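You operate a simulated robot arm through the tools that you are given. There is no shell and no other tool. Be economical: measure what you need, move in short steps, check, and stop when the job is done.

You are at the controls of a simulated two-armed robot. One attempt, no reset.

## Task
Nest all four red stools and slide the violet chair close to the folding table.
Fine: the violet basket goes from its stool to the small green stand; the two single stools go over the two nested ones, which stay where they stand; the chair ends within half a metre of the table's rim; it may rock on the way but never comes off the floor. Set down upright: violet basket.

The check looks at the end state, three seconds after you hand in, the way a careful person would. Anything else that was tipped, shoved, dropped, spilled or broken makes it a failure.

## Robot
Two 7-joint arms with fingered hands on one trunk, on a base that drives. Base frame: it is fixed to the floor where the robot stands at the start and does not move with it; the origin is under the middle of the robot, x ahead of it, y to its left, z up. Readings come in cm, degrees, newtons and seconds.
The left shoulder is at the start at [7, 14.5, 110.5], the right one opposite. With the tool pointing down near the work surface each hand reaches from about 10 to 46 cm from the robot's upright axis, wherever it stands, measured 20 degrees to its own side. Places, roughly: top of the small green stand [0, 40, 60]. Payload 3.5 kg a hand.
The TCP of each hand is the grasp point between the finger pads, 2.5 cm short of the fingertips. In the tool frame z runs along the fingers and y along their closing line. The gripper opens to 8.8 cm. The gripper's body begins 2.9 cm behind the TCP. The gripper is a hand of 4 fingers: y runs from the thumb to the fingers, the wrist lies at [-1.3, -9.7, -16.2] in the tool frame, and closing takes about 1.5 s.
Orientation is that of the tool frame in the base frame, as a unit quaternion [w, x, y, z]. With the fingers straight down and the wrist toward the robot, the tool's x, y and z point along [0, 1, 0], [1, 0, 0] and [0, 0, -1] of the base frame.

## Interface
- The arms move only by the tool arm_command. It takes "left_moves", "right_moves" or both (then of equal length, played together; a hand with none holds still); each is one flat list of numbers, 7 for each row, row after row: the closure, from 0 (fully open) to 1 (shut), then the shift along the base's x, y, z in cm, then the turn, a rotation vector about the base's x, y, z in degrees. In form: [claw, x, y, z, wx, wy, wz, claw, x, y, z, wx, wy, wz, ...]. A call has 1 to 12 rows; each row shifts and turns the commanded pose from where the row before left it. Rows are played at 5 a second. More than 5 cm and 8.6 degrees between two rows, or a gripper value outside its range, and nothing of the call is played. Where a pose cannot be reached the arm comes as near as it can. A force on the tool above 40 N (or 10 N above the force at the start of the call, whichever is more), or a blocked arm, ends the call early, and 0.2 s more pass. The fingers move at their own pace (about 4.5 cm/s each) and stop on an object; they squeeze with about 27 N. The grip force told is the motor's: it shows also when the fingers shut on nothing. Time passes only in rows, and 0.2 s behind the last, so rows that do not move let the fingers close. The reply holds the time, the measured pose of the TCP, the force on the tool along the base axes, the opening and the grip force, in the units named above and with some noise, with the torque about the TCP (base axes, N m) and any sound that the robot's microphone picked up.
- Cameras (640 x 400 px; columns grow to the right, rows downward): "scene" is now at [13.04, 2.07, 140.75]; the picture's right is [0.31, -0.95, 0.00], its down [-0.73, -0.24, -0.64] and it looks along [0.61, 0.20, -0.76] (base axes); focal length 214 px, centre (320, 200). "left" rides on the left gripper at [-6.4, -8.3, -9.8] in its tool frame; the picture's right is [-0.62, -0.37, 0.69], its down [0.71, -0.63, 0.30] and it looks along [0.32, 0.68, 0.65] (tool axes); focal length 265 px, centre (320, 200). "right" rides on the right gripper at [6.4, -8.4, -9.8] in its tool frame; the picture's right is [-0.62, 0.37, -0.69], its down [-0.71, -0.63, 0.30] and it looks along [-0.32, 0.68, 0.65] (tool axes); focal length 265 px, centre (320, 200). There is no depth. A picture from a camera that has moved, and an enlarged one, comes with that camera's place and axes in the base frame and with its lens. The place of the scene camera against the robot may be out by one fixed shift of up to 1.2 cm in any direction.
- camera(camera): a new picture of that camera. No time passes.
- slide_trunk(by): slides the trunk up (or, below 0, down) by that many cm; the arms and the scene camera ride with it, the base frame stays. It gives what a move gives, with no picture.
- drive_base(legs): drives the robot by 1 to 6 legs, each [ahead, left, turn to the left] in cm, cm and degrees, along the robot's own axes; the way and the turn of a leg run together, so that a leg with both is an arc; at most 150 cm and 180 degrees a leg. The arms and the cameras ride along, it lands a little off, and it stops where it bumps. It gives what a move gives.
- hand_shape(shape, hand): the hand has 4 fingers and takes this shape, open, in about a second: jaw (thumb against the fingers, like two jaws); tri (thumb and two fingers); tip (a fingertip pinch); poke (one finger out to press); point (the index stretched); flat (the hand flat); cup (the hand cupped); fist (a fist). The gripper value then closes the fingers along that shape, each until it touches; the sizes above hold for jaw. It gives what a move gives, with no picture.
- pan_tilt(pan, tilt): turns the head with the scene camera to pan (to the left, within 86 degrees either way) and tilt (down, from -29 to 69), counted from straight ahead of the robot. It gives what a move gives.
- close_up(camera, box): a new picture of the part [left, top, right, bottom] of that camera's present view, enlarged. No time passes.
- hand_in(): hands the job in; it is judged then, once.

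Go step by step. Nothing tells you exact positions but the pictures and the camera data: compare them with the known pose of the tool, close in by small moves and look again before you grip or let go. The budget is 120 turns and 108 pictures, counting those below and the enlarged ones. Unless the task says otherwise, let go and move clear before handing in.

The tools are called after "Emit:" as a command line: name --argument value ..., lists and objects as JSON in quotes. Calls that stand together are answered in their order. arm_command: Moves the arms, as the interface text tells. Its arguments: {"type":"object","properties":{"left_moves":{"type":"array"},"right_moves":{"type":"array"}},"required":[]} The other tools are called the same way: slide_trunk (by) slides the trunk up or down; hand_shape (shape, hand) gives the hand a shape; drive_base (legs) drives the base; pan_tilt (pan, tilt) turns the head that bears the scene camera; camera (camera) takes a picture; close_up (camera, box) takes an enlarged picture of a part of a camera's view; hand_in () hands the job in.

At the start:

```text
time_s: 0.0
left_ee_pos: [39.38, 36.4, 128.66]
left_ee_rot: [0.0, 0.707, 0.707, 0.0]
left_contact_force: [0.7, -0.6, 0.3]
left_ft_torque: [0.02, 0.02, -0.02]
left_grip_width: 8.75
left_finger_force: 0.1
left_shape: jaw
right_ee_pos: [46.16, -6.94, 132.84]
right_ee_rot: [0.0, 0.707, 0.707, 0.0]
right_contact_force: [0.5, -0.2, 0.5]
right_ft_torque: [-0.04, 0.01, -0.03]
right_grip_width: 8.74
right_finger_force: 0.1
right_shape: jaw
trunk travel left (down, up): [-66.8, 17.2]
robot x, y, heading: [0.05, -0.14, 0.1]
head pan, tilt: [18.2, 49.9]
```

scene: 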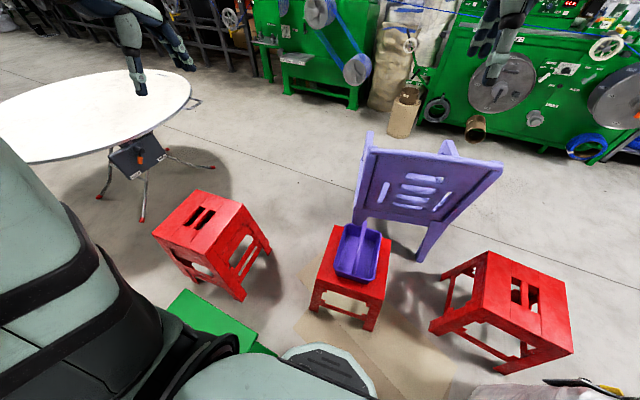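
right: 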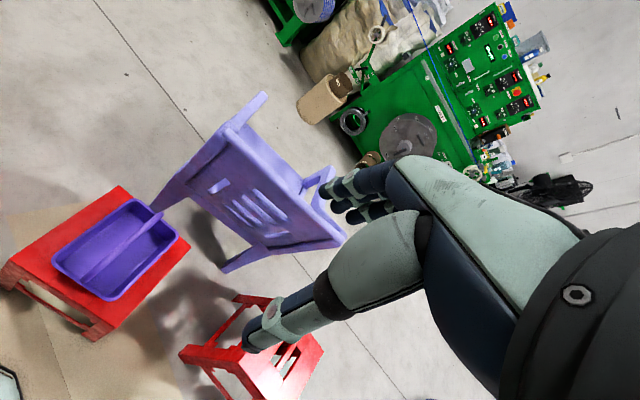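
left: 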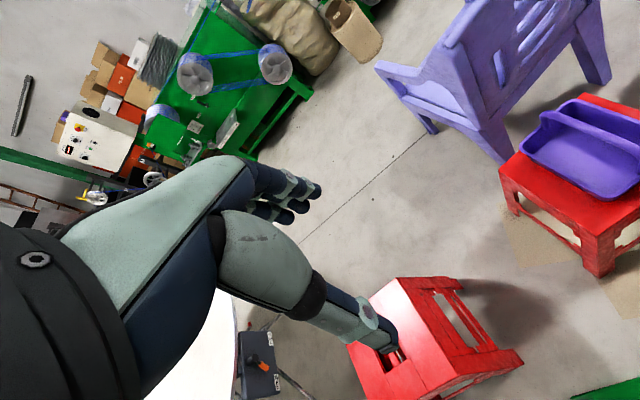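

I see three red stool positions (one with the basket), the violet chair behind, and the green stand at my left. I'll look closer to find which position is the nested pair.

Emit:
close_up --camera "scene" --box '[140, 170, 300, 310]'

Emit:
close_up --camera "scene" --box '[290, 200, 420, 340]'

Emit:
close_up --camera "scene" --box '[420, 230, 600, 390]'

```text
2.86 times, centred on (220, 240) of scene
camera zoom: at [13.04, 2.07, 140.75], right [0.31, -0.95, 0.0], down [-0.73, -0.24, -0.64], along [0.61, 0.2, -0.76], focal length 613 px, centre (606, 86)
```

zoom: 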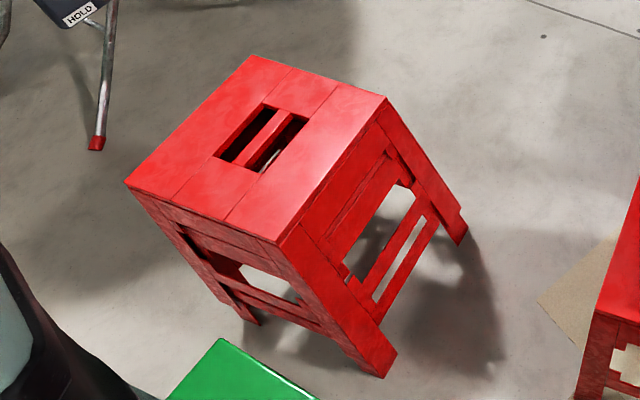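

```text
2.86 times, centred on (355, 270) of scene
camera zoom: at [13.04, 2.07, 140.75], right [0.31, -0.95, 0.0], down [-0.73, -0.24, -0.64], along [0.61, 0.2, -0.76], focal length 613 px, centre (220, 0)
```

zoom: 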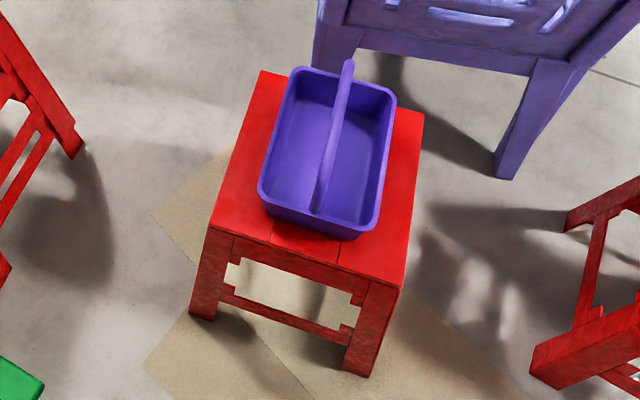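

```text
2.50 times, centred on (510, 310) of scene
camera zoom: at [13.04, 2.07, 140.75], right [0.31, -0.95, 0.0], down [-0.73, -0.24, -0.64], along [0.61, 0.2, -0.76], focal length 536 px, centre (-155, -75)
```

zoom: 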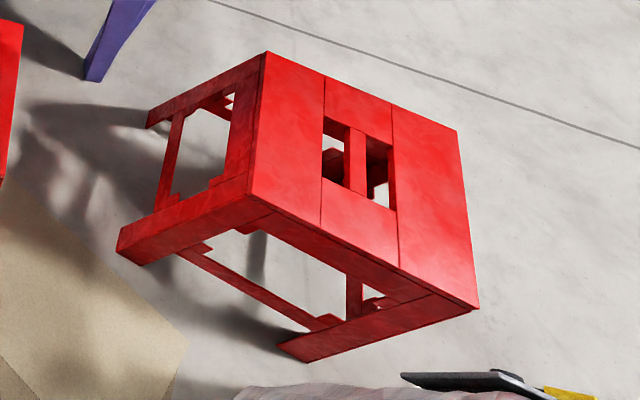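

Left stool seems the nested pair (double rungs). I'll look to the sides to make sure and to see the stand and obstacles.

Emit:
pan_tilt --pan 70 --tilt 45

Emit:
camera --camera "scene"

Emit:
pan_tilt --pan -60 --tilt 45

Emit:
camera --camera "scene"

```text
time_s: 1.2
left_ee_pos: [39.27, 36.35, 128.65]
left_ee_rot: [0.0, 0.707, 0.707, -0.001]
left_contact_force: [-0.1, 0.5, -0.2]
left_ft_torque: [0.0, -0.02, -0.02]
left_grip_width: 8.76
left_finger_force: 0.0
left_shape: jaw
right_ee_pos: [46.19, -6.98, 132.82]
right_ee_rot: [0.0, 0.707, 0.707, 0.001]
right_contact_force: [-0.2, 0.2, 0.3]
right_ft_torque: [0.0, -0.05, -0.01]
right_grip_width: 8.79
right_finger_force: 0.0
right_shape: jaw
trunk travel left (down, up): [-66.8, 17.2]
robot x, y, heading: [-0.1, -0.03, -0.4]
head pan, tilt: [70.0, 45.0]
```

```text
101 pictures are left
camera scene: at [8.5, 7.3, 141.42], right [0.94, -0.34, 0.0], down [-0.24, -0.66, -0.71], along [0.24, 0.66, -0.71], focal length 214 px, centre (320, 200)
```

scene: 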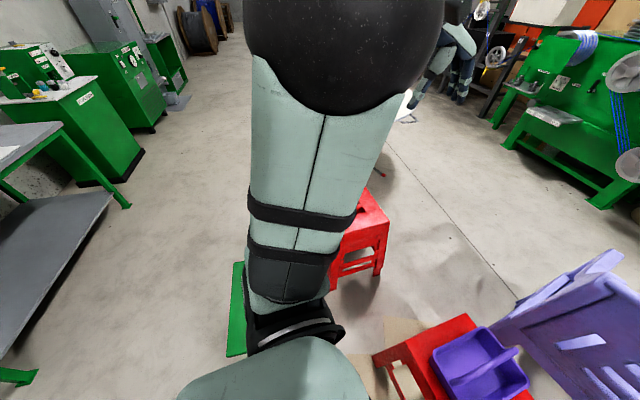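

```text
time_s: 3.3
left_ee_pos: [39.32, 36.38, 128.7]
left_ee_rot: [0.0, 0.708, 0.707, 0.001]
left_contact_force: [0.3, 0.0, -0.1]
left_ft_torque: [0.01, 0.01, 0.02]
left_grip_width: 8.77
left_finger_force: 0.1
left_shape: jaw
right_ee_pos: [46.22, -7.0, 132.85]
right_ee_rot: [0.0, 0.707, 0.708, 0.001]
right_contact_force: [-0.9, -0.3, 0.3]
right_ft_torque: [0.0, 0.03, 0.02]
right_grip_width: 8.74
right_finger_force: 0.1
right_shape: jaw
trunk travel left (down, up): [-66.8, 17.2]
robot x, y, heading: [0.01, 0.09, 0.1]
head pan, tilt: [-60.0, 45.0]
```

```text
100 pictures are left
camera scene: at [9.78, -7.38, 141.42], right [-0.87, -0.5, 0.0], down [-0.35, 0.61, -0.71], along [0.35, -0.61, -0.71], focal length 214 px, centre (320, 200)
```

scene: 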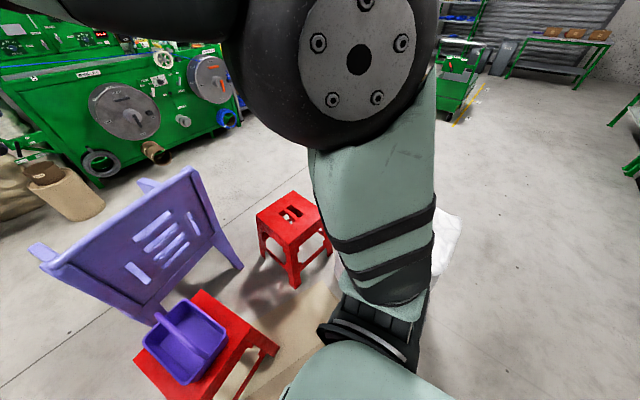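

Only the left stack is double (top about 54 cm, singles 45). I'll look down at my own footprint and ahead.

Emit:
pan_tilt --pan 0 --tilt 69

Emit:
camera --camera "scene"

Emit:
pan_tilt --pan 15 --tilt 25

Emit:
camera --camera "scene"

```text
time_s: 4.6
left_ee_pos: [39.33, 36.23, 128.68]
left_ee_rot: [0.0, 0.707, 0.707, 0.0]
left_contact_force: [0.1, 0.2, 0.2]
left_ft_torque: [0.02, 0.01, 0.0]
left_grip_width: 8.76
left_finger_force: 0.0
left_shape: jaw
right_ee_pos: [46.16, -7.04, 132.81]
right_ee_rot: [0.0, 0.707, 0.707, 0.0]
right_contact_force: [-0.5, -0.3, -0.6]
right_ft_torque: [-0.01, -0.01, 0.04]
right_grip_width: 8.76
right_finger_force: 0.0
right_shape: jaw
trunk travel left (down, up): [-66.8, 17.2]
robot x, y, heading: [-0.45, 0.23, 0.1]
head pan, tilt: [0.0, 68.8]
```

```text
99 pictures are left
camera scene: at [11.3, -0.35, 138.54], right [0.0, -1.0, 0.0], down [-0.93, 0.0, -0.36], along [0.36, 0.0, -0.93], focal length 214 px, centre (320, 200)
```

scene: 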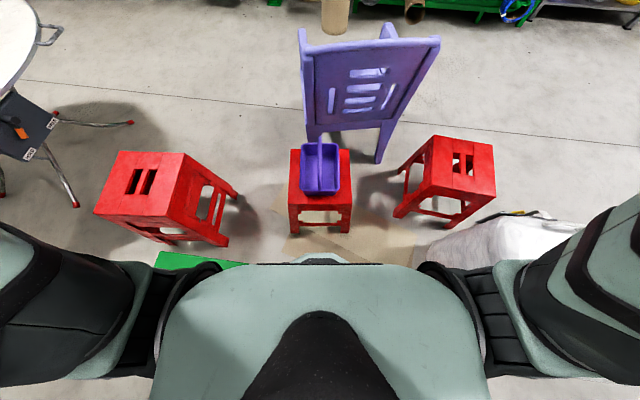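

```text
time_s: 5.7
left_ee_pos: [39.34, 36.26, 128.64]
left_ee_rot: [0.0, 0.707, 0.707, 0.001]
left_contact_force: [0.0, 0.4, -0.1]
left_ft_torque: [0.04, 0.0, -0.02]
left_grip_width: 8.76
left_finger_force: 0.0
left_shape: jaw
right_ee_pos: [46.17, -7.02, 132.98]
right_ee_rot: [0.0, 0.707, 0.707, 0.0]
right_contact_force: [0.7, 0.7, -0.2]
right_ft_torque: [0.03, -0.01, -0.01]
right_grip_width: 8.76
right_finger_force: 0.2
right_shape: jaw
trunk travel left (down, up): [-66.8, 17.2]
robot x, y, heading: [-0.04, -0.02, -0.2]
head pan, tilt: [15.0, 25.0]
```

```text
98 pictures are left
camera scene: at [14.61, 2.04, 144.47], right [0.26, -0.97, 0.0], down [-0.41, -0.11, -0.91], along [0.88, 0.23, -0.42], focal length 214 px, centre (320, 200)
```

scene: 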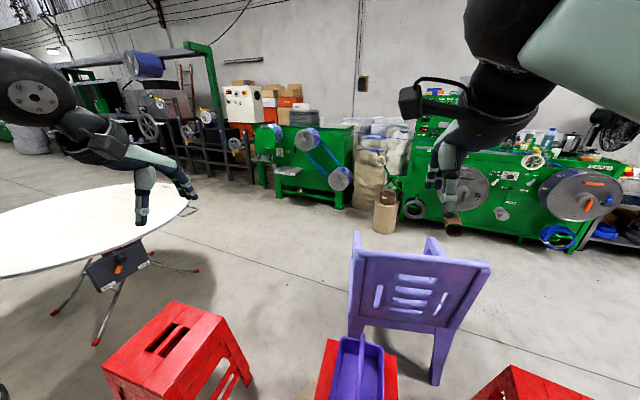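

The base looks round with radius about 27 cm; the basket stool's front feet are near x=41. I'll drive 11 cm forward and turn the left hand so that it closes across the basket's handle.

Emit:
drive_base --legs '[[10, 0, 0]]'

Emit:
arm_command --left_moves '[0.2, 2, -2, -1, 0, 0, -8.2, 0.2, 2, -2, -1, 0, 0, -8.2, 0.2, 2, -2, -1, 0, 0, -8.2, 0.2, 2, -2, -1, 0, 0, -8.2, 0.2, 2, -2, -1, 0, 0, -8.2, 0.2, 0, -2, -1, 0, 0, -8.2, 0.2, 0, -2, -1, 0, 0, -8.2, 0.2, 0, -2, -1, 0, 0, -8.2, 0.2, 0, -2, -1, 0, 0, -8.2, 0.2, 0, -2, -1, 0, 0, -8.2, 0.2, 0, -2, -1, 0, 0, -8]' --right_moves '[0, -3, -3, 0, 0, 0, 0, 0, -3, -3, 0, 0, 0, 0, 0, -3, -3, 0, 0, 0, 0, 0, -3, -3, 0, 0, 0, 0, 0, 0, -3, 0, 0, 0, 0, 0, 0, -3, 0, 0, 0, 0, 0, 0, 0, 0, 0, 0, 0, 0, 0, 0, 0, 0, 0, 0, 0, 0, 0, 0, 0, 0, 0, 0, 0, 0, 0, 0, 0, 0, 0, 0, 0, 0, 0, 0, 0]'

Emit:
pan_tilt --pan 0 --tilt 60

Emit:
camera --camera "scene"

Emit:
camera --camera "left"

```text
time_s: 6.9
left_ee_pos: [49.1, 36.32, 128.74]
left_ee_rot: [0.001, 0.706, 0.708, 0.001]
left_contact_force: [0.0, -0.8, -0.4]
left_ft_torque: [0.01, -0.02, 0.03]
left_grip_width: 8.77
left_finger_force: 0.0
left_shape: jaw
right_ee_pos: [55.98, -7.02, 132.89]
right_ee_rot: [0.001, 0.706, 0.708, 0.001]
right_contact_force: [0.5, -0.1, -0.5]
right_ft_torque: [-0.01, -0.01, 0.02]
right_grip_width: 8.77
right_finger_force: 0.1
right_shape: jaw
trunk travel left (down, up): [-66.8, 17.2]
robot x, y, heading: [9.78, 0.38, 0.0]
head pan, tilt: [15.0, 25.0]
```

```text
time_s: 9.3
left_ee_pos: [59.39, 14.4, 117.59]
left_ee_rot: [0.0, 1.0, 0.0, -0.001]
left_contact_force: [0.6, -0.2, 0.2]
left_ft_torque: [0.01, 0.03, 0.01]
left_grip_width: 7.08
left_finger_force: 0.1
left_shape: jaw
right_ee_pos: [53.18, -22.31, 126.83]
right_ee_rot: [-0.001, 0.707, 0.708, 0.0]
right_contact_force: [-0.1, -0.1, 0.3]
right_ft_torque: [0.0, 0.0, 0.01]
right_grip_width: 8.78
right_finger_force: 0.1
right_shape: jaw
right hand out of reach, approached as far as the arm can: row 2, 3, 4, 5, 6
trunk travel left (down, up): [-66.8, 17.2]
robot x, y, heading: [9.54, 0.24, 0.2]
head pan, tilt: [15.0, 25.0]
```

```text
time_s: 10.3
left_ee_pos: [59.36, 14.29, 117.6]
left_ee_rot: [0.0, 1.0, 0.001, 0.0]
left_contact_force: [0.0, 0.4, -0.2]
left_ft_torque: [0.0, 0.01, 0.02]
left_grip_width: 7.06
left_finger_force: 0.2
left_shape: jaw
right_ee_pos: [53.04, -22.36, 126.8]
right_ee_rot: [0.001, 0.706, 0.708, 0.0]
right_contact_force: [-0.3, 0.1, 0.0]
right_ft_torque: [0.03, 0.01, 0.0]
right_grip_width: 8.78
right_finger_force: 0.1
right_shape: jaw
trunk travel left (down, up): [-66.8, 17.2]
robot x, y, heading: [10.05, -0.21, 0.1]
head pan, tilt: [0.0, 60.0]
```

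```text
97 pictures are left
camera scene: at [22.41, -0.33, 139.48], right [0.0, -1.0, 0.0], down [-0.87, 0.0, -0.5], along [0.5, 0.0, -0.87], focal length 214 px, centre (320, 200)
```

scene: 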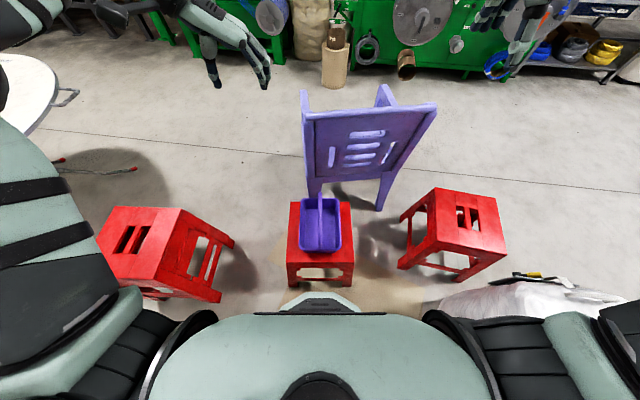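

```text
96 pictures are left
camera left: at [52.83, 22.6, 127.5], right [-0.62, 0.37, -0.69], down [0.71, 0.63, -0.3], along [0.33, -0.68, -0.65], focal length 265 px, centre (320, 200)
```

left: 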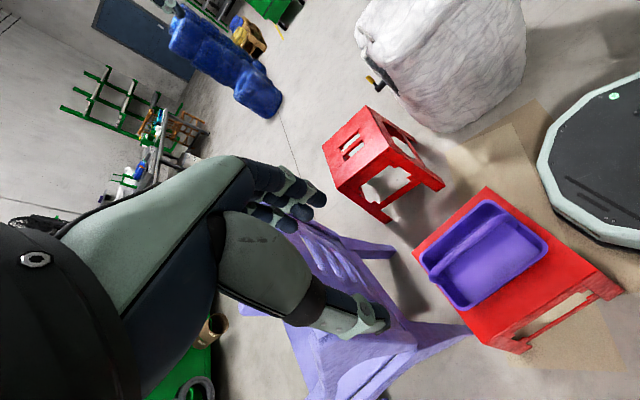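

The floor base is indeed round. I'll zoom in on the basket to locate its handle.

Emit:
close_up --camera "scene" --box '[270, 180, 370, 300]'

Emit:
close_up --camera "left" --box '[400, 170, 640, 360]'

```text
3.33 times, centred on (320, 240) of scene
camera zoom: at [22.41, -0.33, 139.48], right [0.0, -1.0, 0.0], down [-0.87, 0.0, -0.5], along [0.5, 0.0, -0.87], focal length 715 px, centre (320, 67)
```

zoom: 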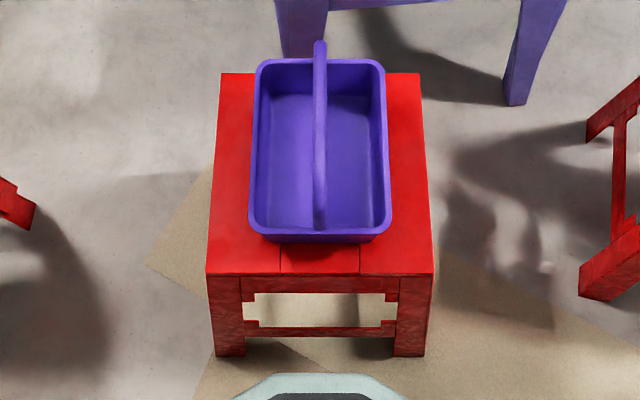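

```text
2.11 times, centred on (520, 265) of left
camera zoom: at [52.83, 22.6, 127.5], right [-0.62, 0.37, -0.69], down [0.71, 0.63, -0.3], along [0.33, -0.68, -0.65], focal length 559 px, centre (-101, 63)
```

zoom: 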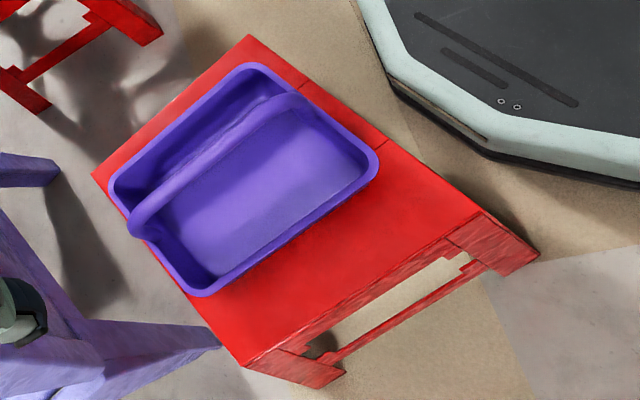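

Handle runs along x at about y=-0.3, z=57.5, x 49–72. I'll bring the left hand above its middle.

Emit:
arm_command --left_moves '[0.1, 0.1, -3.7, -3, 0, 0, 0, 0.1, 0.1, -3.7, -3, 0, 0, 0, 0.1, 0.1, -3.7, -3, 0, 0, 0, 0.1, 0.2, -3.6, -3, 0, 0, 0, 0.1, 0, 0, -4.9, 0, 0, 0, 0.1, 0, 0, -4.9, 0, 0, 0, 0.1, 0, 0, -4.9, 0, 0, 0, 0.1, 0, 0, -4.9, 0, 0, 0, 0.1, 0, 0, -4.9, 0, 0, 0, 0.1, 0, 0, -4.9, 0, 0, 0, 0.1, 0, 0, 0, 0, 0, 0]'

Emit:
camera --camera "scene"

Emit:
camera --camera "left"

```text
time_s: 12.7
left_ee_pos: [59.79, -0.3, 76.33]
left_ee_rot: [0.0, 1.0, 0.001, 0.0]
left_contact_force: [0.4, 0.2, -0.3]
left_ft_torque: [0.0, 0.0, -0.01]
left_grip_width: 7.94
left_finger_force: 0.1
left_shape: jaw
right_ee_pos: [52.95, -22.26, 126.88]
right_ee_rot: [0.0, 0.707, 0.707, 0.001]
right_contact_force: [-0.5, 0.2, 0.5]
right_ft_torque: [0.0, 0.0, -0.02]
right_grip_width: 8.77
right_finger_force: 0.1
right_shape: jaw
trunk travel left (down, up): [-66.8, 17.2]
robot x, y, heading: [10.11, -0.06, 0.2]
head pan, tilt: [0.0, 60.0]
```

```text
93 pictures are left
camera scene: at [22.32, -0.36, 139.48], right [0.0, -1.0, 0.0], down [-0.87, 0.0, -0.5], along [0.5, 0.0, -0.87], focal length 214 px, centre (320, 200)
```

scene: 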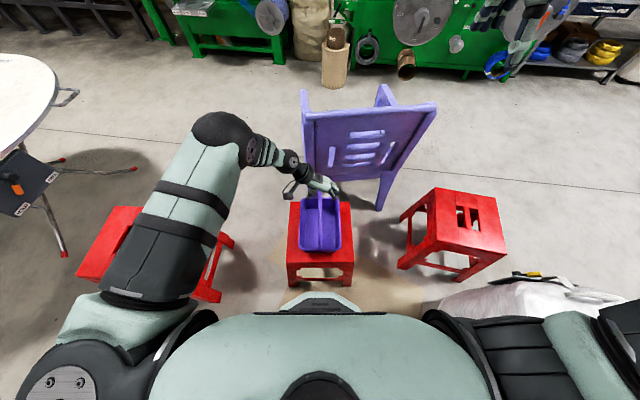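

```text
92 pictures are left
camera left: at [53.28, 7.88, 86.08], right [-0.62, 0.37, -0.69], down [0.71, 0.63, -0.3], along [0.33, -0.68, -0.65], focal length 265 px, centre (320, 200)
```

left: 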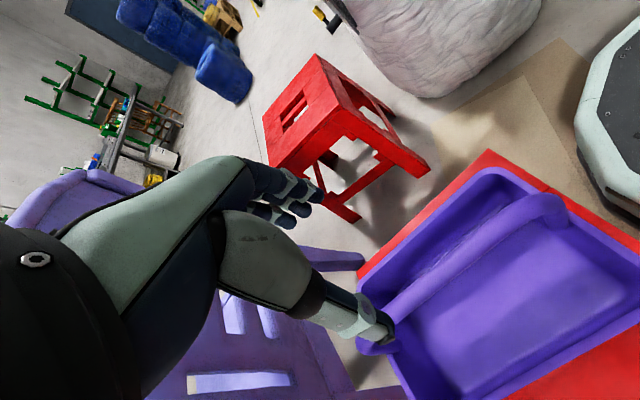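

Hand above the basket; from the wrist view the handle looks about 1 cm further right. Correct, descend 10 cm and check.

Emit:
arm_command --left_moves '[0.1, 0, -1, -3, 0, 0, 0, 0.1, 0, 0, -3.5, 0, 0, 0, 0.1, 0, 0, -3.5, 0, 0, 0, 0.1, 0, 0, 0, 0, 0, 0]'

Emit:
camera --camera "left"

Emit:
close_up --camera "scene" --box '[260, 150, 380, 270]'

```text
time_s: 13.7
left_ee_pos: [59.73, -1.37, 66.25]
left_ee_rot: [0.001, 1.0, 0.001, 0.001]
left_contact_force: [-0.1, 0.6, -0.5]
left_ft_torque: [-0.01, 0.02, -0.04]
left_grip_width: 7.92
left_finger_force: 0.1
left_shape: jaw
right_ee_pos: [52.92, -22.31, 126.83]
right_ee_rot: [0.0, 0.706, 0.708, 0.001]
right_contact_force: [-0.6, 0.3, 0.2]
right_ft_torque: [-0.03, 0.0, -0.02]
right_grip_width: 8.78
right_finger_force: 0.2
right_shape: jaw
trunk travel left (down, up): [-66.8, 17.2]
robot x, y, heading: [10.25, 0.33, 0.3]
head pan, tilt: [0.0, 60.0]
```

```text
91 pictures are left
camera left: at [53.27, 6.83, 76.07], right [-0.62, 0.37, -0.69], down [0.71, 0.63, -0.3], along [0.33, -0.68, -0.65], focal length 265 px, centre (320, 200)
```

left: 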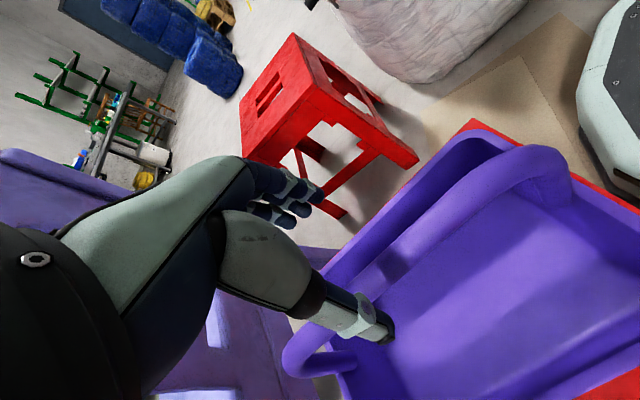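

```text
3.33 times, centred on (320, 210) of scene
camera zoom: at [22.36, -0.38, 139.48], right [0.0, -1.0, 0.0], down [-0.87, 0.0, -0.5], along [0.5, 0.0, -0.87], focal length 715 px, centre (320, 167)
```

zoom: 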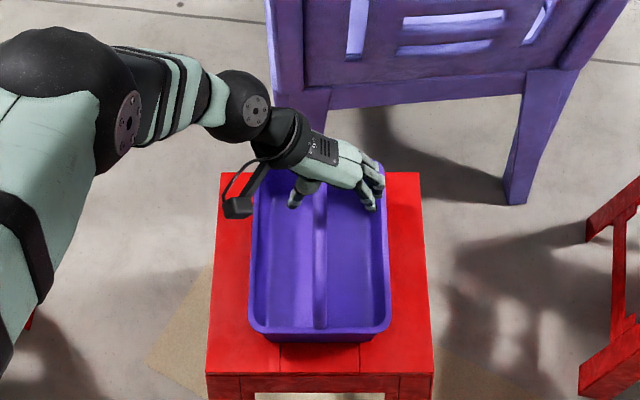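

Emit:
close_up --camera "left" --box '[270, 130, 590, 380]'

```text
1.60 times, centred on (430, 255) of left
camera zoom: at [53.27, 6.83, 76.07], right [-0.62, 0.37, -0.69], down [0.71, 0.63, -0.3], along [0.33, -0.68, -0.65], focal length 425 px, centre (144, 112)
```

zoom: 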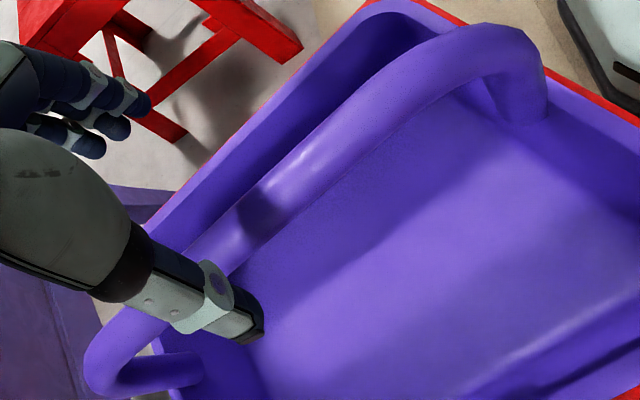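

Handle lies between the fingers; y and z are slightly ambiguous (y about -0.7, z 58–60). I descend further and check again.

Emit:
arm_command --left_moves '[0.1, 0, 0.6, -2, 0, 0, 0, 0.1, 0, 0, -2, 0, 0, 0, 0.1, 0, 0, -2, 0, 0, 0, 0.1, 0, 0, 0, 0, 0, 0]'

Emit:
close_up --camera "left" --box '[240, 130, 560, 380]'

Emit:
close_up --camera "scene" --box '[290, 180, 350, 220]'

```text
time_s: 14.7
left_ee_pos: [59.86, -0.86, 60.23]
left_ee_rot: [0.0, 1.0, 0.001, 0.0]
left_contact_force: [-0.1, -0.8, -0.2]
left_ft_torque: [0.0, -0.04, 0.0]
left_grip_width: 7.89
left_finger_force: 0.1
left_shape: jaw
right_ee_pos: [53.0, -22.23, 126.84]
right_ee_rot: [0.0, 0.707, 0.708, 0.001]
right_contact_force: [-0.3, 0.5, 0.1]
right_ft_torque: [-0.02, 0.0, 0.01]
right_grip_width: 8.73
right_finger_force: 0.0
right_shape: jaw
trunk travel left (down, up): [-66.8, 17.2]
robot x, y, heading: [10.3, 0.07, 0.1]
head pan, tilt: [0.0, 60.0]
```

```text
1.60 times, centred on (400, 255) of left
camera zoom: at [53.36, 7.46, 70.11], right [-0.62, 0.37, -0.69], down [0.71, 0.63, -0.3], along [0.33, -0.68, -0.65], focal length 425 px, centre (192, 112)
```

zoom: 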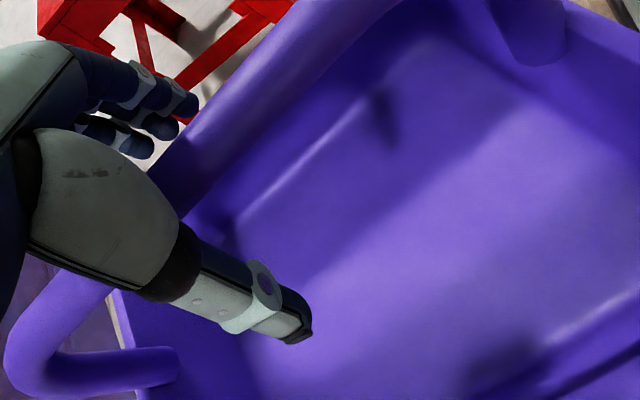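

```text
10.00 times, centred on (320, 200) of scene
camera zoom: at [22.39, -0.36, 139.47], right [0.0, -1.0, 0.0], down [-0.87, 0.0, -0.5], along [0.5, 0.0, -0.87], focal length 2145 px, centre (320, 200)
```

zoom: 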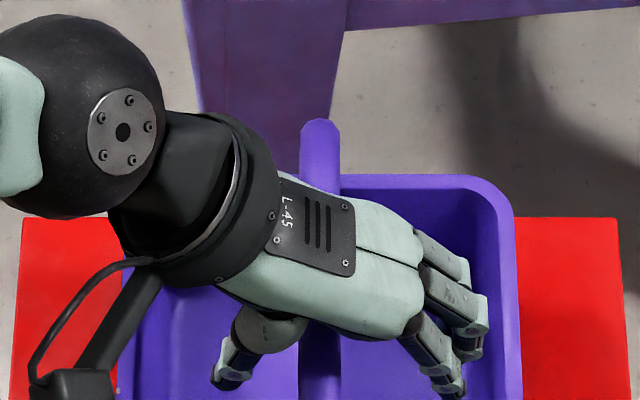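

The handle is now right between thumb and fingers at about TCP height. Lower 1 cm and close.

Emit:
arm_command --left_moves '[0.1, 0, 0.3, -1, 0, 0, 0, 0.6, 0, 0, 0, 0, 0, 0, 1, 0, 0, 0, 0, 0, 0, 1, 0, 0, 0, 0, 0, 0, 1, 0, 0, 0, 0, 0, 0, 1, 0, 0, 0, 0, 0, 0, 1, 0, 0, 0, 0, 0, 0, 1, 0, 0, 0, 0, 0, 0, 1, 0, 0, 0, 0, 0, 0, 1, 0, 0, 0, 0, 0, 0]'

Emit:
close_up --camera "left" --box '[240, 130, 560, 380]'

```text
time_s: 16.9
left_ee_pos: [59.85, -0.58, 59.2]
left_ee_rot: [0.001, 1.0, 0.001, 0.001]
left_contact_force: [0.2, 1.2, -0.2]
left_ft_torque: [-0.02, 0.01, 0.04]
left_grip_width: 0.0
left_finger_force: 26.7
left_shape: jaw
right_ee_pos: [53.13, -22.32, 126.75]
right_ee_rot: [0.0, 0.707, 0.708, 0.002]
right_contact_force: [0.3, 0.8, -0.3]
right_ft_torque: [-0.01, -0.06, -0.03]
right_grip_width: 8.75
right_finger_force: 0.0
right_shape: jaw
trunk travel left (down, up): [-66.8, 17.2]
robot x, y, heading: [10.11, -0.37, 0.2]
head pan, tilt: [0.0, 60.0]
```

```text
1.60 times, centred on (400, 255) of left
camera zoom: at [53.36, 7.73, 69.12], right [-0.62, 0.37, -0.69], down [0.71, 0.63, -0.3], along [0.32, -0.68, -0.65], focal length 425 px, centre (192, 112)
```

zoom: 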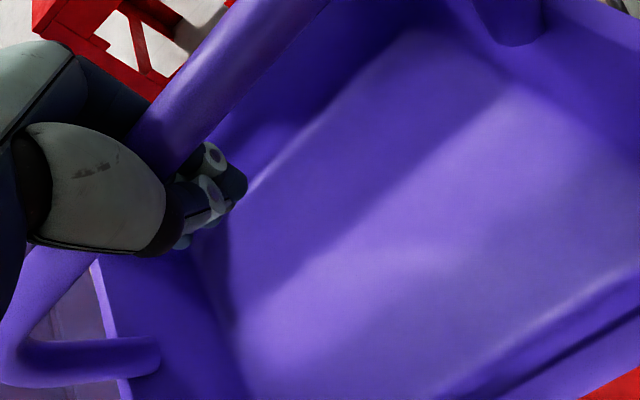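

The fingers shut just below the handle, so the handle sits higher (~61). Reopen, raise 2 cm and regrip.

Emit:
arm_command --left_moves '[0.1, 0, 0, 0, 0, 0, 0, 0.1, 0, 0, 0, 0, 0, 0, 0.1, 0, 0, 0, 0, 0, 0, 0.1, 0, 0, 0, 0, 0, 0, 0.1, 0, 0, 0, 0, 0, 0, 0.1, 0, 0, 0, 0, 0, 0, 0.1, 0, 0, 0, 0, 0, 0, 0.1, 0, 0, 0, 0, 0, 0, 0.1, 0, -0.2, 2, 0, 0, 0, 0.1, 0, 0, 0, 0, 0, 0]'

Emit:
arm_command --left_moves '[0.6, 0, 0, 0, 0, 0, 0, 1, 0, 0, 0, 0, 0, 0, 1, 0, 0, 0, 0, 0, 0, 1, 0, 0, 0, 0, 0, 0, 1, 0, 0, 0, 0, 0, 0, 1, 0, 0, 0, 0, 0, 0, 1, 0, 0, 0, 0, 0, 0, 1, 0, 0, 0, 0, 0, 0, 1, 0, 0, 0, 0, 0, 0]'

Emit:
close_up --camera "left" --box '[240, 130, 560, 380]'

```text
time_s: 19.1
left_ee_pos: [59.83, -0.71, 61.31]
left_ee_rot: [-0.001, 1.0, 0.0, 0.0]
left_contact_force: [1.1, 0.2, -0.2]
left_ft_torque: [0.0, -0.03, 0.02]
left_grip_width: 7.9
left_finger_force: 0.1
left_shape: jaw
right_ee_pos: [52.98, -22.16, 126.9]
right_ee_rot: [0.0, 0.706, 0.708, 0.001]
right_contact_force: [0.2, -0.7, -0.4]
right_ft_torque: [0.0, 0.02, 0.03]
right_grip_width: 8.77
right_finger_force: 0.0
right_shape: jaw
trunk travel left (down, up): [-66.8, 17.2]
robot x, y, heading: [9.78, 0.09, 0.2]
head pan, tilt: [0.0, 60.0]
```

```text
time_s: 21.1
left_ee_pos: [59.84, -0.64, 61.27]
left_ee_rot: [0.0, 1.0, 0.0, -0.001]
left_contact_force: [-0.7, -0.1, 0.3]
left_ft_torque: [-0.02, -0.01, 0.02]
left_grip_width: 0.4
left_finger_force: 27.3
left_shape: jaw
right_ee_pos: [52.98, -22.34, 126.87]
right_ee_rot: [-0.001, 0.706, 0.708, 0.0]
right_contact_force: [0.1, -1.3, 0.4]
right_ft_torque: [0.02, 0.0, 0.0]
right_grip_width: 8.77
right_finger_force: 0.1
right_shape: jaw
trunk travel left (down, up): [-66.8, 17.2]
robot x, y, heading: [10.01, -0.13, 0.3]
head pan, tilt: [0.0, 60.0]
```

```text
1.60 times, centred on (400, 255) of left
camera zoom: at [53.35, 7.56, 71.11], right [-0.62, 0.37, -0.69], down [0.71, 0.63, -0.3], along [0.32, -0.68, -0.65], focal length 425 px, centre (192, 112)
```

zoom: 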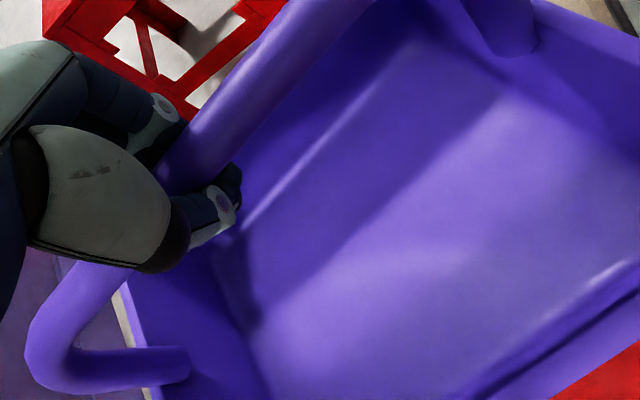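

Now the fingers clasp the handle. Lift a few cm and check that the basket hangs level.

Emit:
arm_command --left_moves '[1, 0, 0, 1, 0, 0, 0, 1, 0, 0, 2, 0, 0, 0, 1, 0, 0, 3, 0, 0, 0, 1, 0, 0, 3, 0, 0, 0, 1, 0, 0, 0, 0, 0, 0]'

Emit:
camera --camera "left"

Emit:
close_up --camera "scene" --box '[240, 150, 400, 290]'

```text
time_s: 22.3
left_ee_pos: [59.79, -0.7, 70.2]
left_ee_rot: [-0.001, 1.0, 0.001, -0.002]
left_contact_force: [-0.5, -0.1, -2.7]
left_ft_torque: [-0.03, 0.03, 0.0]
left_grip_width: 0.37
left_finger_force: 27.2
left_shape: jaw
right_ee_pos: [53.04, -22.27, 126.82]
right_ee_rot: [0.0, 0.707, 0.707, 0.0]
right_contact_force: [-0.6, 0.8, 1.1]
right_ft_torque: [0.02, 0.01, -0.02]
right_grip_width: 8.74
right_finger_force: 0.0
right_shape: jaw
trunk travel left (down, up): [-66.8, 17.2]
robot x, y, heading: [10.08, -0.38, 0.2]
head pan, tilt: [0.0, 60.0]
```

```text
84 pictures are left
camera left: at [53.33, 7.53, 80.14], right [-0.62, 0.37, -0.69], down [0.71, 0.63, -0.31], along [0.32, -0.68, -0.65], focal length 265 px, centre (320, 200)
```

left: 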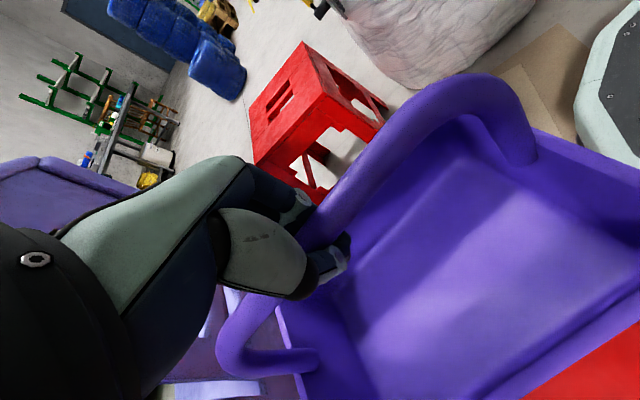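

```text
2.86 times, centred on (320, 220) of scene
camera zoom: at [22.48, -0.32, 139.46], right [0.0, -1.0, 0.0], down [-0.87, 0.0, -0.5], along [0.5, 0.0, -0.87], focal length 613 px, centre (320, 143)
```

zoom: 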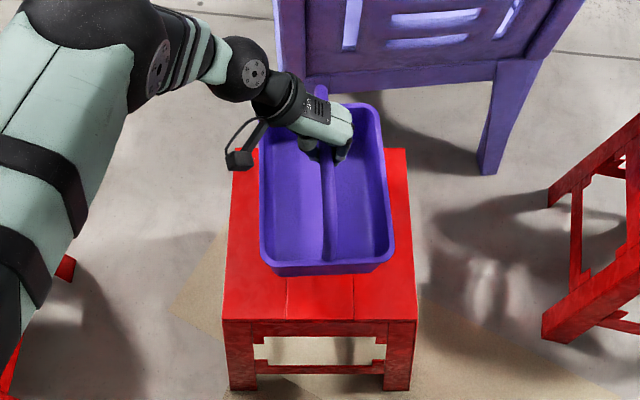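

Basket hangs level (bottom ≈16 cm below TCP). Raise it, then turn the robot left to face the green stand.

Emit:
arm_command --left_moves '[1, -1, 0, 4, 0, 0, 0, 1, -1, 0, 4, 0, 0, 0, 1, -1, 0, 4, 0, 0, 0, 1, -1, 0, 4, 0, 0, 0, 1, -1, 0, 4, 0, 0, 0, 1, 0, 0, 0, 0, 0, 0]'

Emit:
drive_base --legs '[[0, 0, 45], [0, 0, 45]]'

Emit:
pan_tilt --pan 0 --tilt 65

Emit:
camera --camera "scene"

Emit:
camera --camera "left"

```text
time_s: 23.7
left_ee_pos: [54.82, -0.7, 90.1]
left_ee_rot: [-0.001, 1.0, 0.001, -0.001]
left_contact_force: [-0.1, 0.8, -2.7]
left_ft_torque: [-0.01, 0.02, 0.03]
left_grip_width: 0.39
left_finger_force: 27.4
left_shape: jaw
right_ee_pos: [53.09, -22.27, 126.79]
right_ee_rot: [-0.001, 0.706, 0.708, 0.0]
right_contact_force: [0.6, -0.7, -0.3]
right_ft_torque: [0.01, 0.02, -0.01]
right_grip_width: 8.79
right_finger_force: 0.2
right_shape: jaw
trunk travel left (down, up): [-66.8, 17.2]
robot x, y, heading: [9.93, -0.2, 0.0]
head pan, tilt: [0.0, 60.0]
```

```text
time_s: 28.2
left_ee_pos: [10.53, 44.77, 90.1]
left_ee_rot: [0.0, 0.704, 0.71, 0.0]
left_contact_force: [0.0, 0.7, -3.6]
left_ft_torque: [-0.02, -0.01, -0.01]
left_grip_width: 0.38
left_finger_force: 26.6
left_shape: jaw
right_ee_pos: [32.03, 43.08, 126.83]
right_ee_rot: [-0.001, -0.004, 1.0, 0.0]
right_contact_force: [0.6, 0.2, -0.4]
right_ft_torque: [-0.05, 0.02, -0.01]
right_grip_width: 8.78
right_finger_force: 0.0
right_shape: jaw
trunk travel left (down, up): [-66.8, 17.2]
robot x, y, heading: [10.3, 0.16, 90.3]
head pan, tilt: [0.0, 60.0]
```

```text
time_s: 28.9
left_ee_pos: [10.41, 44.87, 90.09]
left_ee_rot: [0.0, 0.705, 0.71, 0.0]
left_contact_force: [0.2, -0.4, -3.6]
left_ft_torque: [-0.02, 0.01, -0.03]
left_grip_width: 0.39
left_finger_force: 26.5
left_shape: jaw
right_ee_pos: [32.04, 43.12, 126.88]
right_ee_rot: [0.0, -0.004, 1.0, 0.0]
right_contact_force: [0.0, 0.0, 0.2]
right_ft_torque: [-0.04, -0.02, 0.03]
right_grip_width: 8.79
right_finger_force: 0.0
right_shape: jaw
trunk travel left (down, up): [-66.8, 17.2]
robot x, y, heading: [10.22, -0.07, 90.6]
head pan, tilt: [0.0, 65.0]
```

```text
82 pictures are left
camera scene: at [10.61, 10.79, 138.91], right [1.0, 0.01, 0.0], down [0.01, -0.91, -0.42], along [0.0, 0.42, -0.91], focal length 214 px, centre (320, 200)
```

scene: 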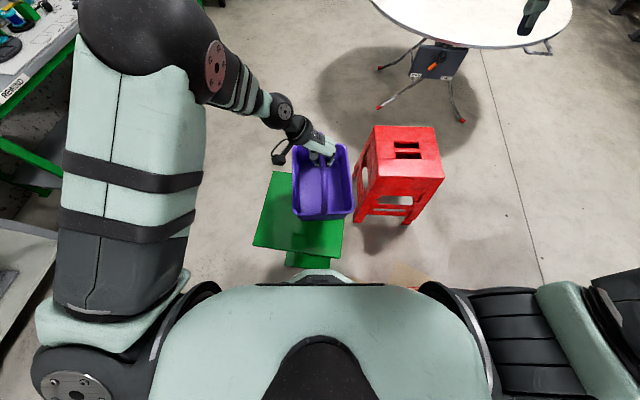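

```text
81 pictures are left
camera left: at [2.09, 38.25, 99.99], right [-0.36, -0.62, -0.69], down [-0.64, 0.71, -0.31], along [0.68, 0.33, -0.65], focal length 265 px, centre (320, 200)
```

left: 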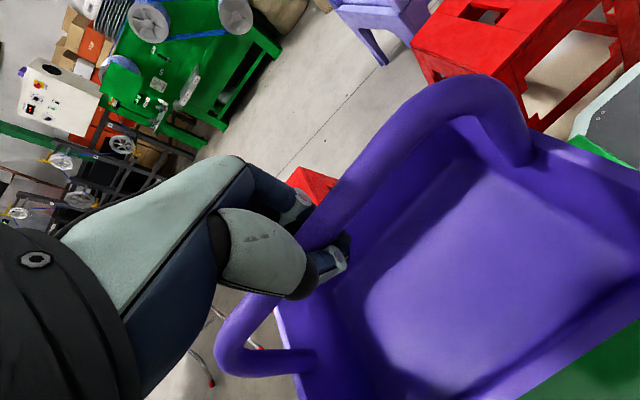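

Stand top spans roughly x -14..22, y 25..60, centre ≈[4,42]. Move the basket above it and lower to near contact.

Emit:
arm_command --left_moves '[1, -2, -1, 0, 0, 0, 0, 1, -2, -1, 0, 0, 0, 0, 1, -2, -1, 0, 0, 0, 0, 1, -0.5, 0, -3, 0, 0, 0, 1, 0, 0, -3, 0, 0, 0, 1, 0, 0, -3, 0, 0, 0, 1, 0, 0, -2, 0, 0, 0, 1, 0, 0, 0, 0, 0, 0]'

Emit:
close_up --camera "scene" --box '[220, 130, 380, 280]'

Emit:
camera --camera "left"

```text
time_s: 30.7
left_ee_pos: [3.8, 41.85, 79.05]
left_ee_rot: [0.0, 0.704, 0.71, 0.0]
left_contact_force: [-0.9, -0.2, -2.6]
left_ft_torque: [-0.02, 0.02, 0.01]
left_grip_width: 0.39
left_finger_force: 27.2
left_shape: jaw
right_ee_pos: [31.99, 43.16, 126.87]
right_ee_rot: [-0.001, -0.005, 1.0, 0.001]
right_contact_force: [-0.3, 0.8, -0.2]
right_ft_torque: [0.02, 0.0, 0.01]
right_grip_width: 8.75
right_finger_force: 0.0
right_shape: jaw
trunk travel left (down, up): [-66.8, 17.2]
robot x, y, heading: [10.07, -0.07, 90.7]
head pan, tilt: [0.0, 65.0]
```

```text
2.67 times, centred on (300, 205) of scene
camera zoom: at [10.64, 10.74, 138.92], right [1.0, 0.01, 0.0], down [0.01, -0.91, -0.42], along [0.0, 0.42, -0.91], focal length 572 px, centre (373, 187)
```

zoom: 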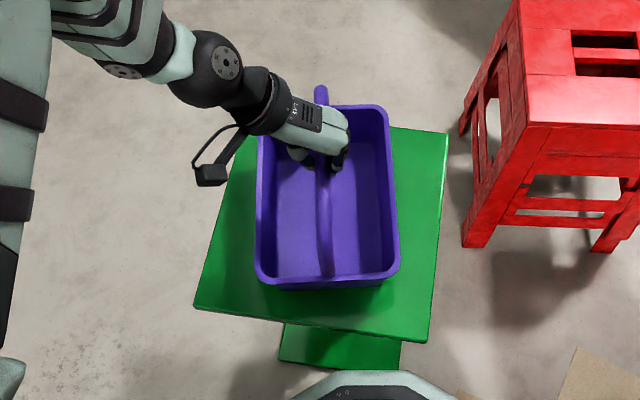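

```text
79 pictures are left
camera left: at [-4.51, 35.2, 88.97], right [-0.36, -0.62, -0.69], down [-0.64, 0.71, -0.3], along [0.68, 0.33, -0.65], focal length 265 px, centre (320, 200)
```

left: 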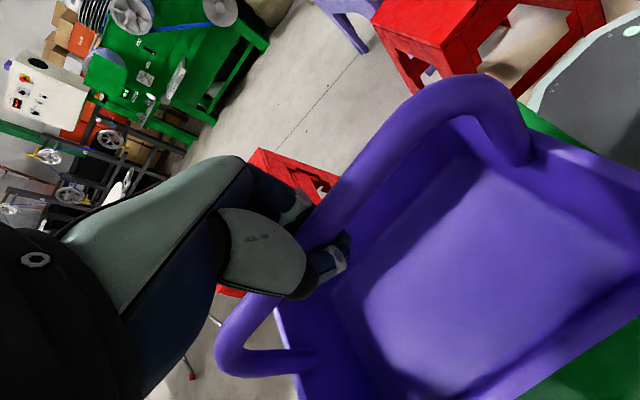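

Basket is over the stand's middle. Lower in small steps until the weight comes off.

Emit:
arm_command --left_moves '[1, 0, 0, -0.8, 0, 0, 0, 1, 0, 0, -0.8, 0, 0, 0, 1, 0, 0, -0.6, 0, 0, 0, 1, 0, 0, 0, 0, 0, 0]'

Emit:
arm_command --left_moves '[1, 0, 0, -0.3, 0, 0, 0, 1, 0, 0, -0.3, 0, 0, 0, 1, 0, 0, 0, 0, 0, 0]'

Emit:
arm_command --left_moves '[1, 0, 0, -0.3, 0, 0, 0, 1, 0, 0, 0, 0, 0, 0]'

Emit:
close_up --camera "scene" --box '[220, 130, 380, 280]'

```text
time_s: 31.7
left_ee_pos: [3.94, 41.68, 76.97]
left_ee_rot: [0.0, 0.705, 0.71, 0.0]
left_contact_force: [-0.5, -0.2, -0.6]
left_ft_torque: [0.0, 0.02, -0.01]
left_grip_width: 0.32
left_finger_force: 26.7
left_shape: jaw
right_ee_pos: [32.01, 43.17, 126.83]
right_ee_rot: [0.0, -0.004, 1.0, 0.001]
right_contact_force: [-0.3, 0.1, 0.0]
right_ft_torque: [0.01, -0.02, -0.02]
right_grip_width: 8.78
right_finger_force: 0.1
right_shape: jaw
trunk travel left (down, up): [-66.8, 17.2]
robot x, y, heading: [10.21, -0.38, 90.3]
head pan, tilt: [0.0, 65.0]
```

```text
time_s: 32.5
left_ee_pos: [3.97, 41.88, 76.35]
left_ee_rot: [0.0, 0.705, 0.71, 0.0]
left_contact_force: [-0.2, -0.1, 0.6]
left_ft_torque: [0.0, 0.0, -0.01]
left_grip_width: 0.3
left_finger_force: 26.9
left_shape: jaw
right_ee_pos: [31.99, 43.01, 126.82]
right_ee_rot: [-0.001, -0.005, 1.0, 0.001]
right_contact_force: [-0.1, 0.1, -0.2]
right_ft_torque: [0.01, 0.0, -0.01]
right_grip_width: 8.78
right_finger_force: 0.1
right_shape: jaw
trunk travel left (down, up): [-66.8, 17.2]
robot x, y, heading: [10.08, -0.35, 90.5]
head pan, tilt: [0.0, 65.0]
```

```text
time_s: 33.1
left_ee_pos: [3.91, 41.8, 76.02]
left_ee_rot: [0.0, 0.705, 0.709, -0.001]
left_contact_force: [-0.1, 0.3, -0.6]
left_ft_torque: [0.0, 0.0, 0.01]
left_grip_width: 0.28
left_finger_force: 27.2
left_shape: jaw
right_ee_pos: [32.02, 43.02, 126.88]
right_ee_rot: [0.0, -0.004, 1.0, 0.001]
right_contact_force: [-0.8, -0.1, 0.7]
right_ft_torque: [0.03, 0.0, 0.01]
right_grip_width: 8.8
right_finger_force: 0.0
right_shape: jaw
trunk travel left (down, up): [-66.8, 17.2]
robot x, y, heading: [10.1, -0.34, 90.5]
head pan, tilt: [0.0, 65.0]
```

```text
2.67 times, centred on (300, 205) of scene
camera zoom: at [10.63, 10.74, 138.92], right [1.0, 0.01, 0.0], down [0.01, -0.91, -0.42], along [0.0, 0.42, -0.91], focal length 572 px, centre (373, 187)
```

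zoom: 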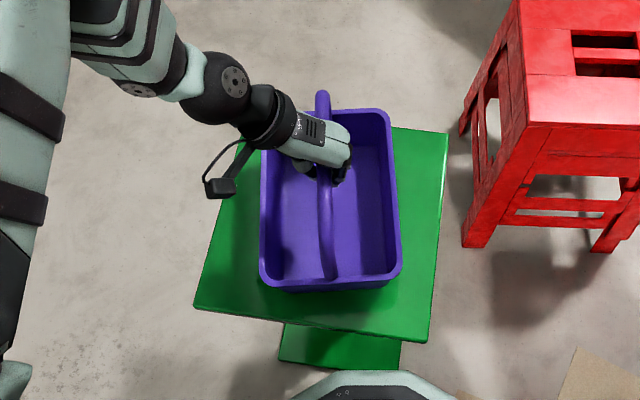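

Weight is off; the basket is on the stand. Open fully, then rise straight up.

Emit:
arm_command --left_moves '[0.1, 0, 0, 0, 0, 0, 0, 0.1, 0, 0, 0, 0, 0, 0, 0.1, 0, 0, 0, 0, 0, 0, 0.1, 0, 0, 0, 0, 0, 0, 0.1, 0, 0, 0, 0, 0, 0, 0.1, 0, 0, 0, 0, 0, 0, 0.1, 0, 0, 0, 0, 0, 0, 0.1, 0, 0, 0, 0, 0, 0, 0.1, 0, 0, 0, 0, 0, 0]'

Emit:
close_up --camera "left" --box '[200, 80, 640, 400]'

Emit:
arm_command --left_moves '[0.1, 0, 0, 1, 0, 0, 0, 0.1, 0, 0, 2, 0, 0, 0, 0.1, 0, 0, 3, 0, 0, 0, 0.1, 0, 0, 4, 0, 0, 0, 0.1, 0, 0, 5, 0, 0, 0, 0.1, 0, 0, 5, 0, 0, 0, 0.1, 0, 0, 5, 0, 0, 0, 0.1, 0, 0, 4, 0, 0, 0]'

Emit:
camera --camera "scene"

```text
time_s: 35.1
left_ee_pos: [3.91, 41.87, 76.02]
left_ee_rot: [-0.001, 0.704, 0.71, 0.001]
left_contact_force: [0.2, 0.1, 0.7]
left_ft_torque: [0.04, 0.01, -0.02]
left_grip_width: 7.9
left_finger_force: 0.1
left_shape: jaw
right_ee_pos: [32.07, 43.14, 126.92]
right_ee_rot: [-0.001, -0.004, 1.0, 0.001]
right_contact_force: [0.1, 0.1, -0.4]
right_ft_torque: [0.01, 0.0, -0.02]
right_grip_width: 8.75
right_finger_force: 0.0
right_shape: jaw
trunk travel left (down, up): [-66.8, 17.2]
robot x, y, heading: [9.66, -0.01, 90.6]
head pan, tilt: [0.0, 65.0]
```

```text
1.25 times, centred on (420, 240) of left
camera zoom: at [-4.42, 35.23, 85.9], right [-0.36, -0.62, -0.69], down [-0.64, 0.71, -0.3], along [0.68, 0.33, -0.65], focal length 332 px, centre (195, 150)
```

zoom: 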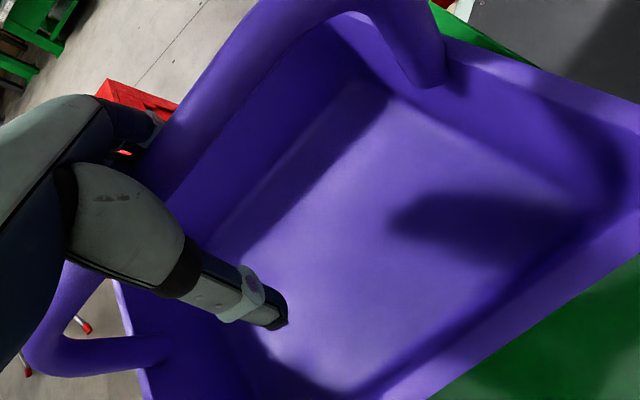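

```text
time_s: 36.9
left_ee_pos: [3.89, 41.61, 105.09]
left_ee_rot: [0.001, 0.704, 0.71, -0.001]
left_contact_force: [-0.3, 0.6, -0.7]
left_ft_torque: [-0.01, 0.0, -0.01]
left_grip_width: 7.94
left_finger_force: 0.0
left_shape: jaw
right_ee_pos: [32.11, 42.98, 126.93]
right_ee_rot: [-0.001, -0.004, 1.0, 0.001]
right_contact_force: [-0.4, 0.5, 0.5]
right_ft_torque: [-0.02, -0.02, 0.0]
right_grip_width: 8.76
right_finger_force: 0.1
right_shape: jaw
trunk travel left (down, up): [-66.8, 17.2]
robot x, y, heading: [9.8, -0.18, 90.6]
head pan, tilt: [0.0, 65.0]
```

```text
76 pictures are left
camera scene: at [10.61, 10.64, 138.92], right [1.0, 0.01, 0.0], down [0.01, -0.91, -0.42], along [0.0, 0.42, -0.91], focal length 214 px, centre (320, 200)
```

scene: 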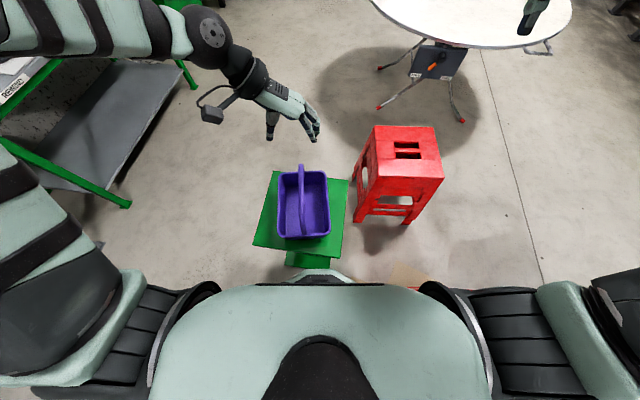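

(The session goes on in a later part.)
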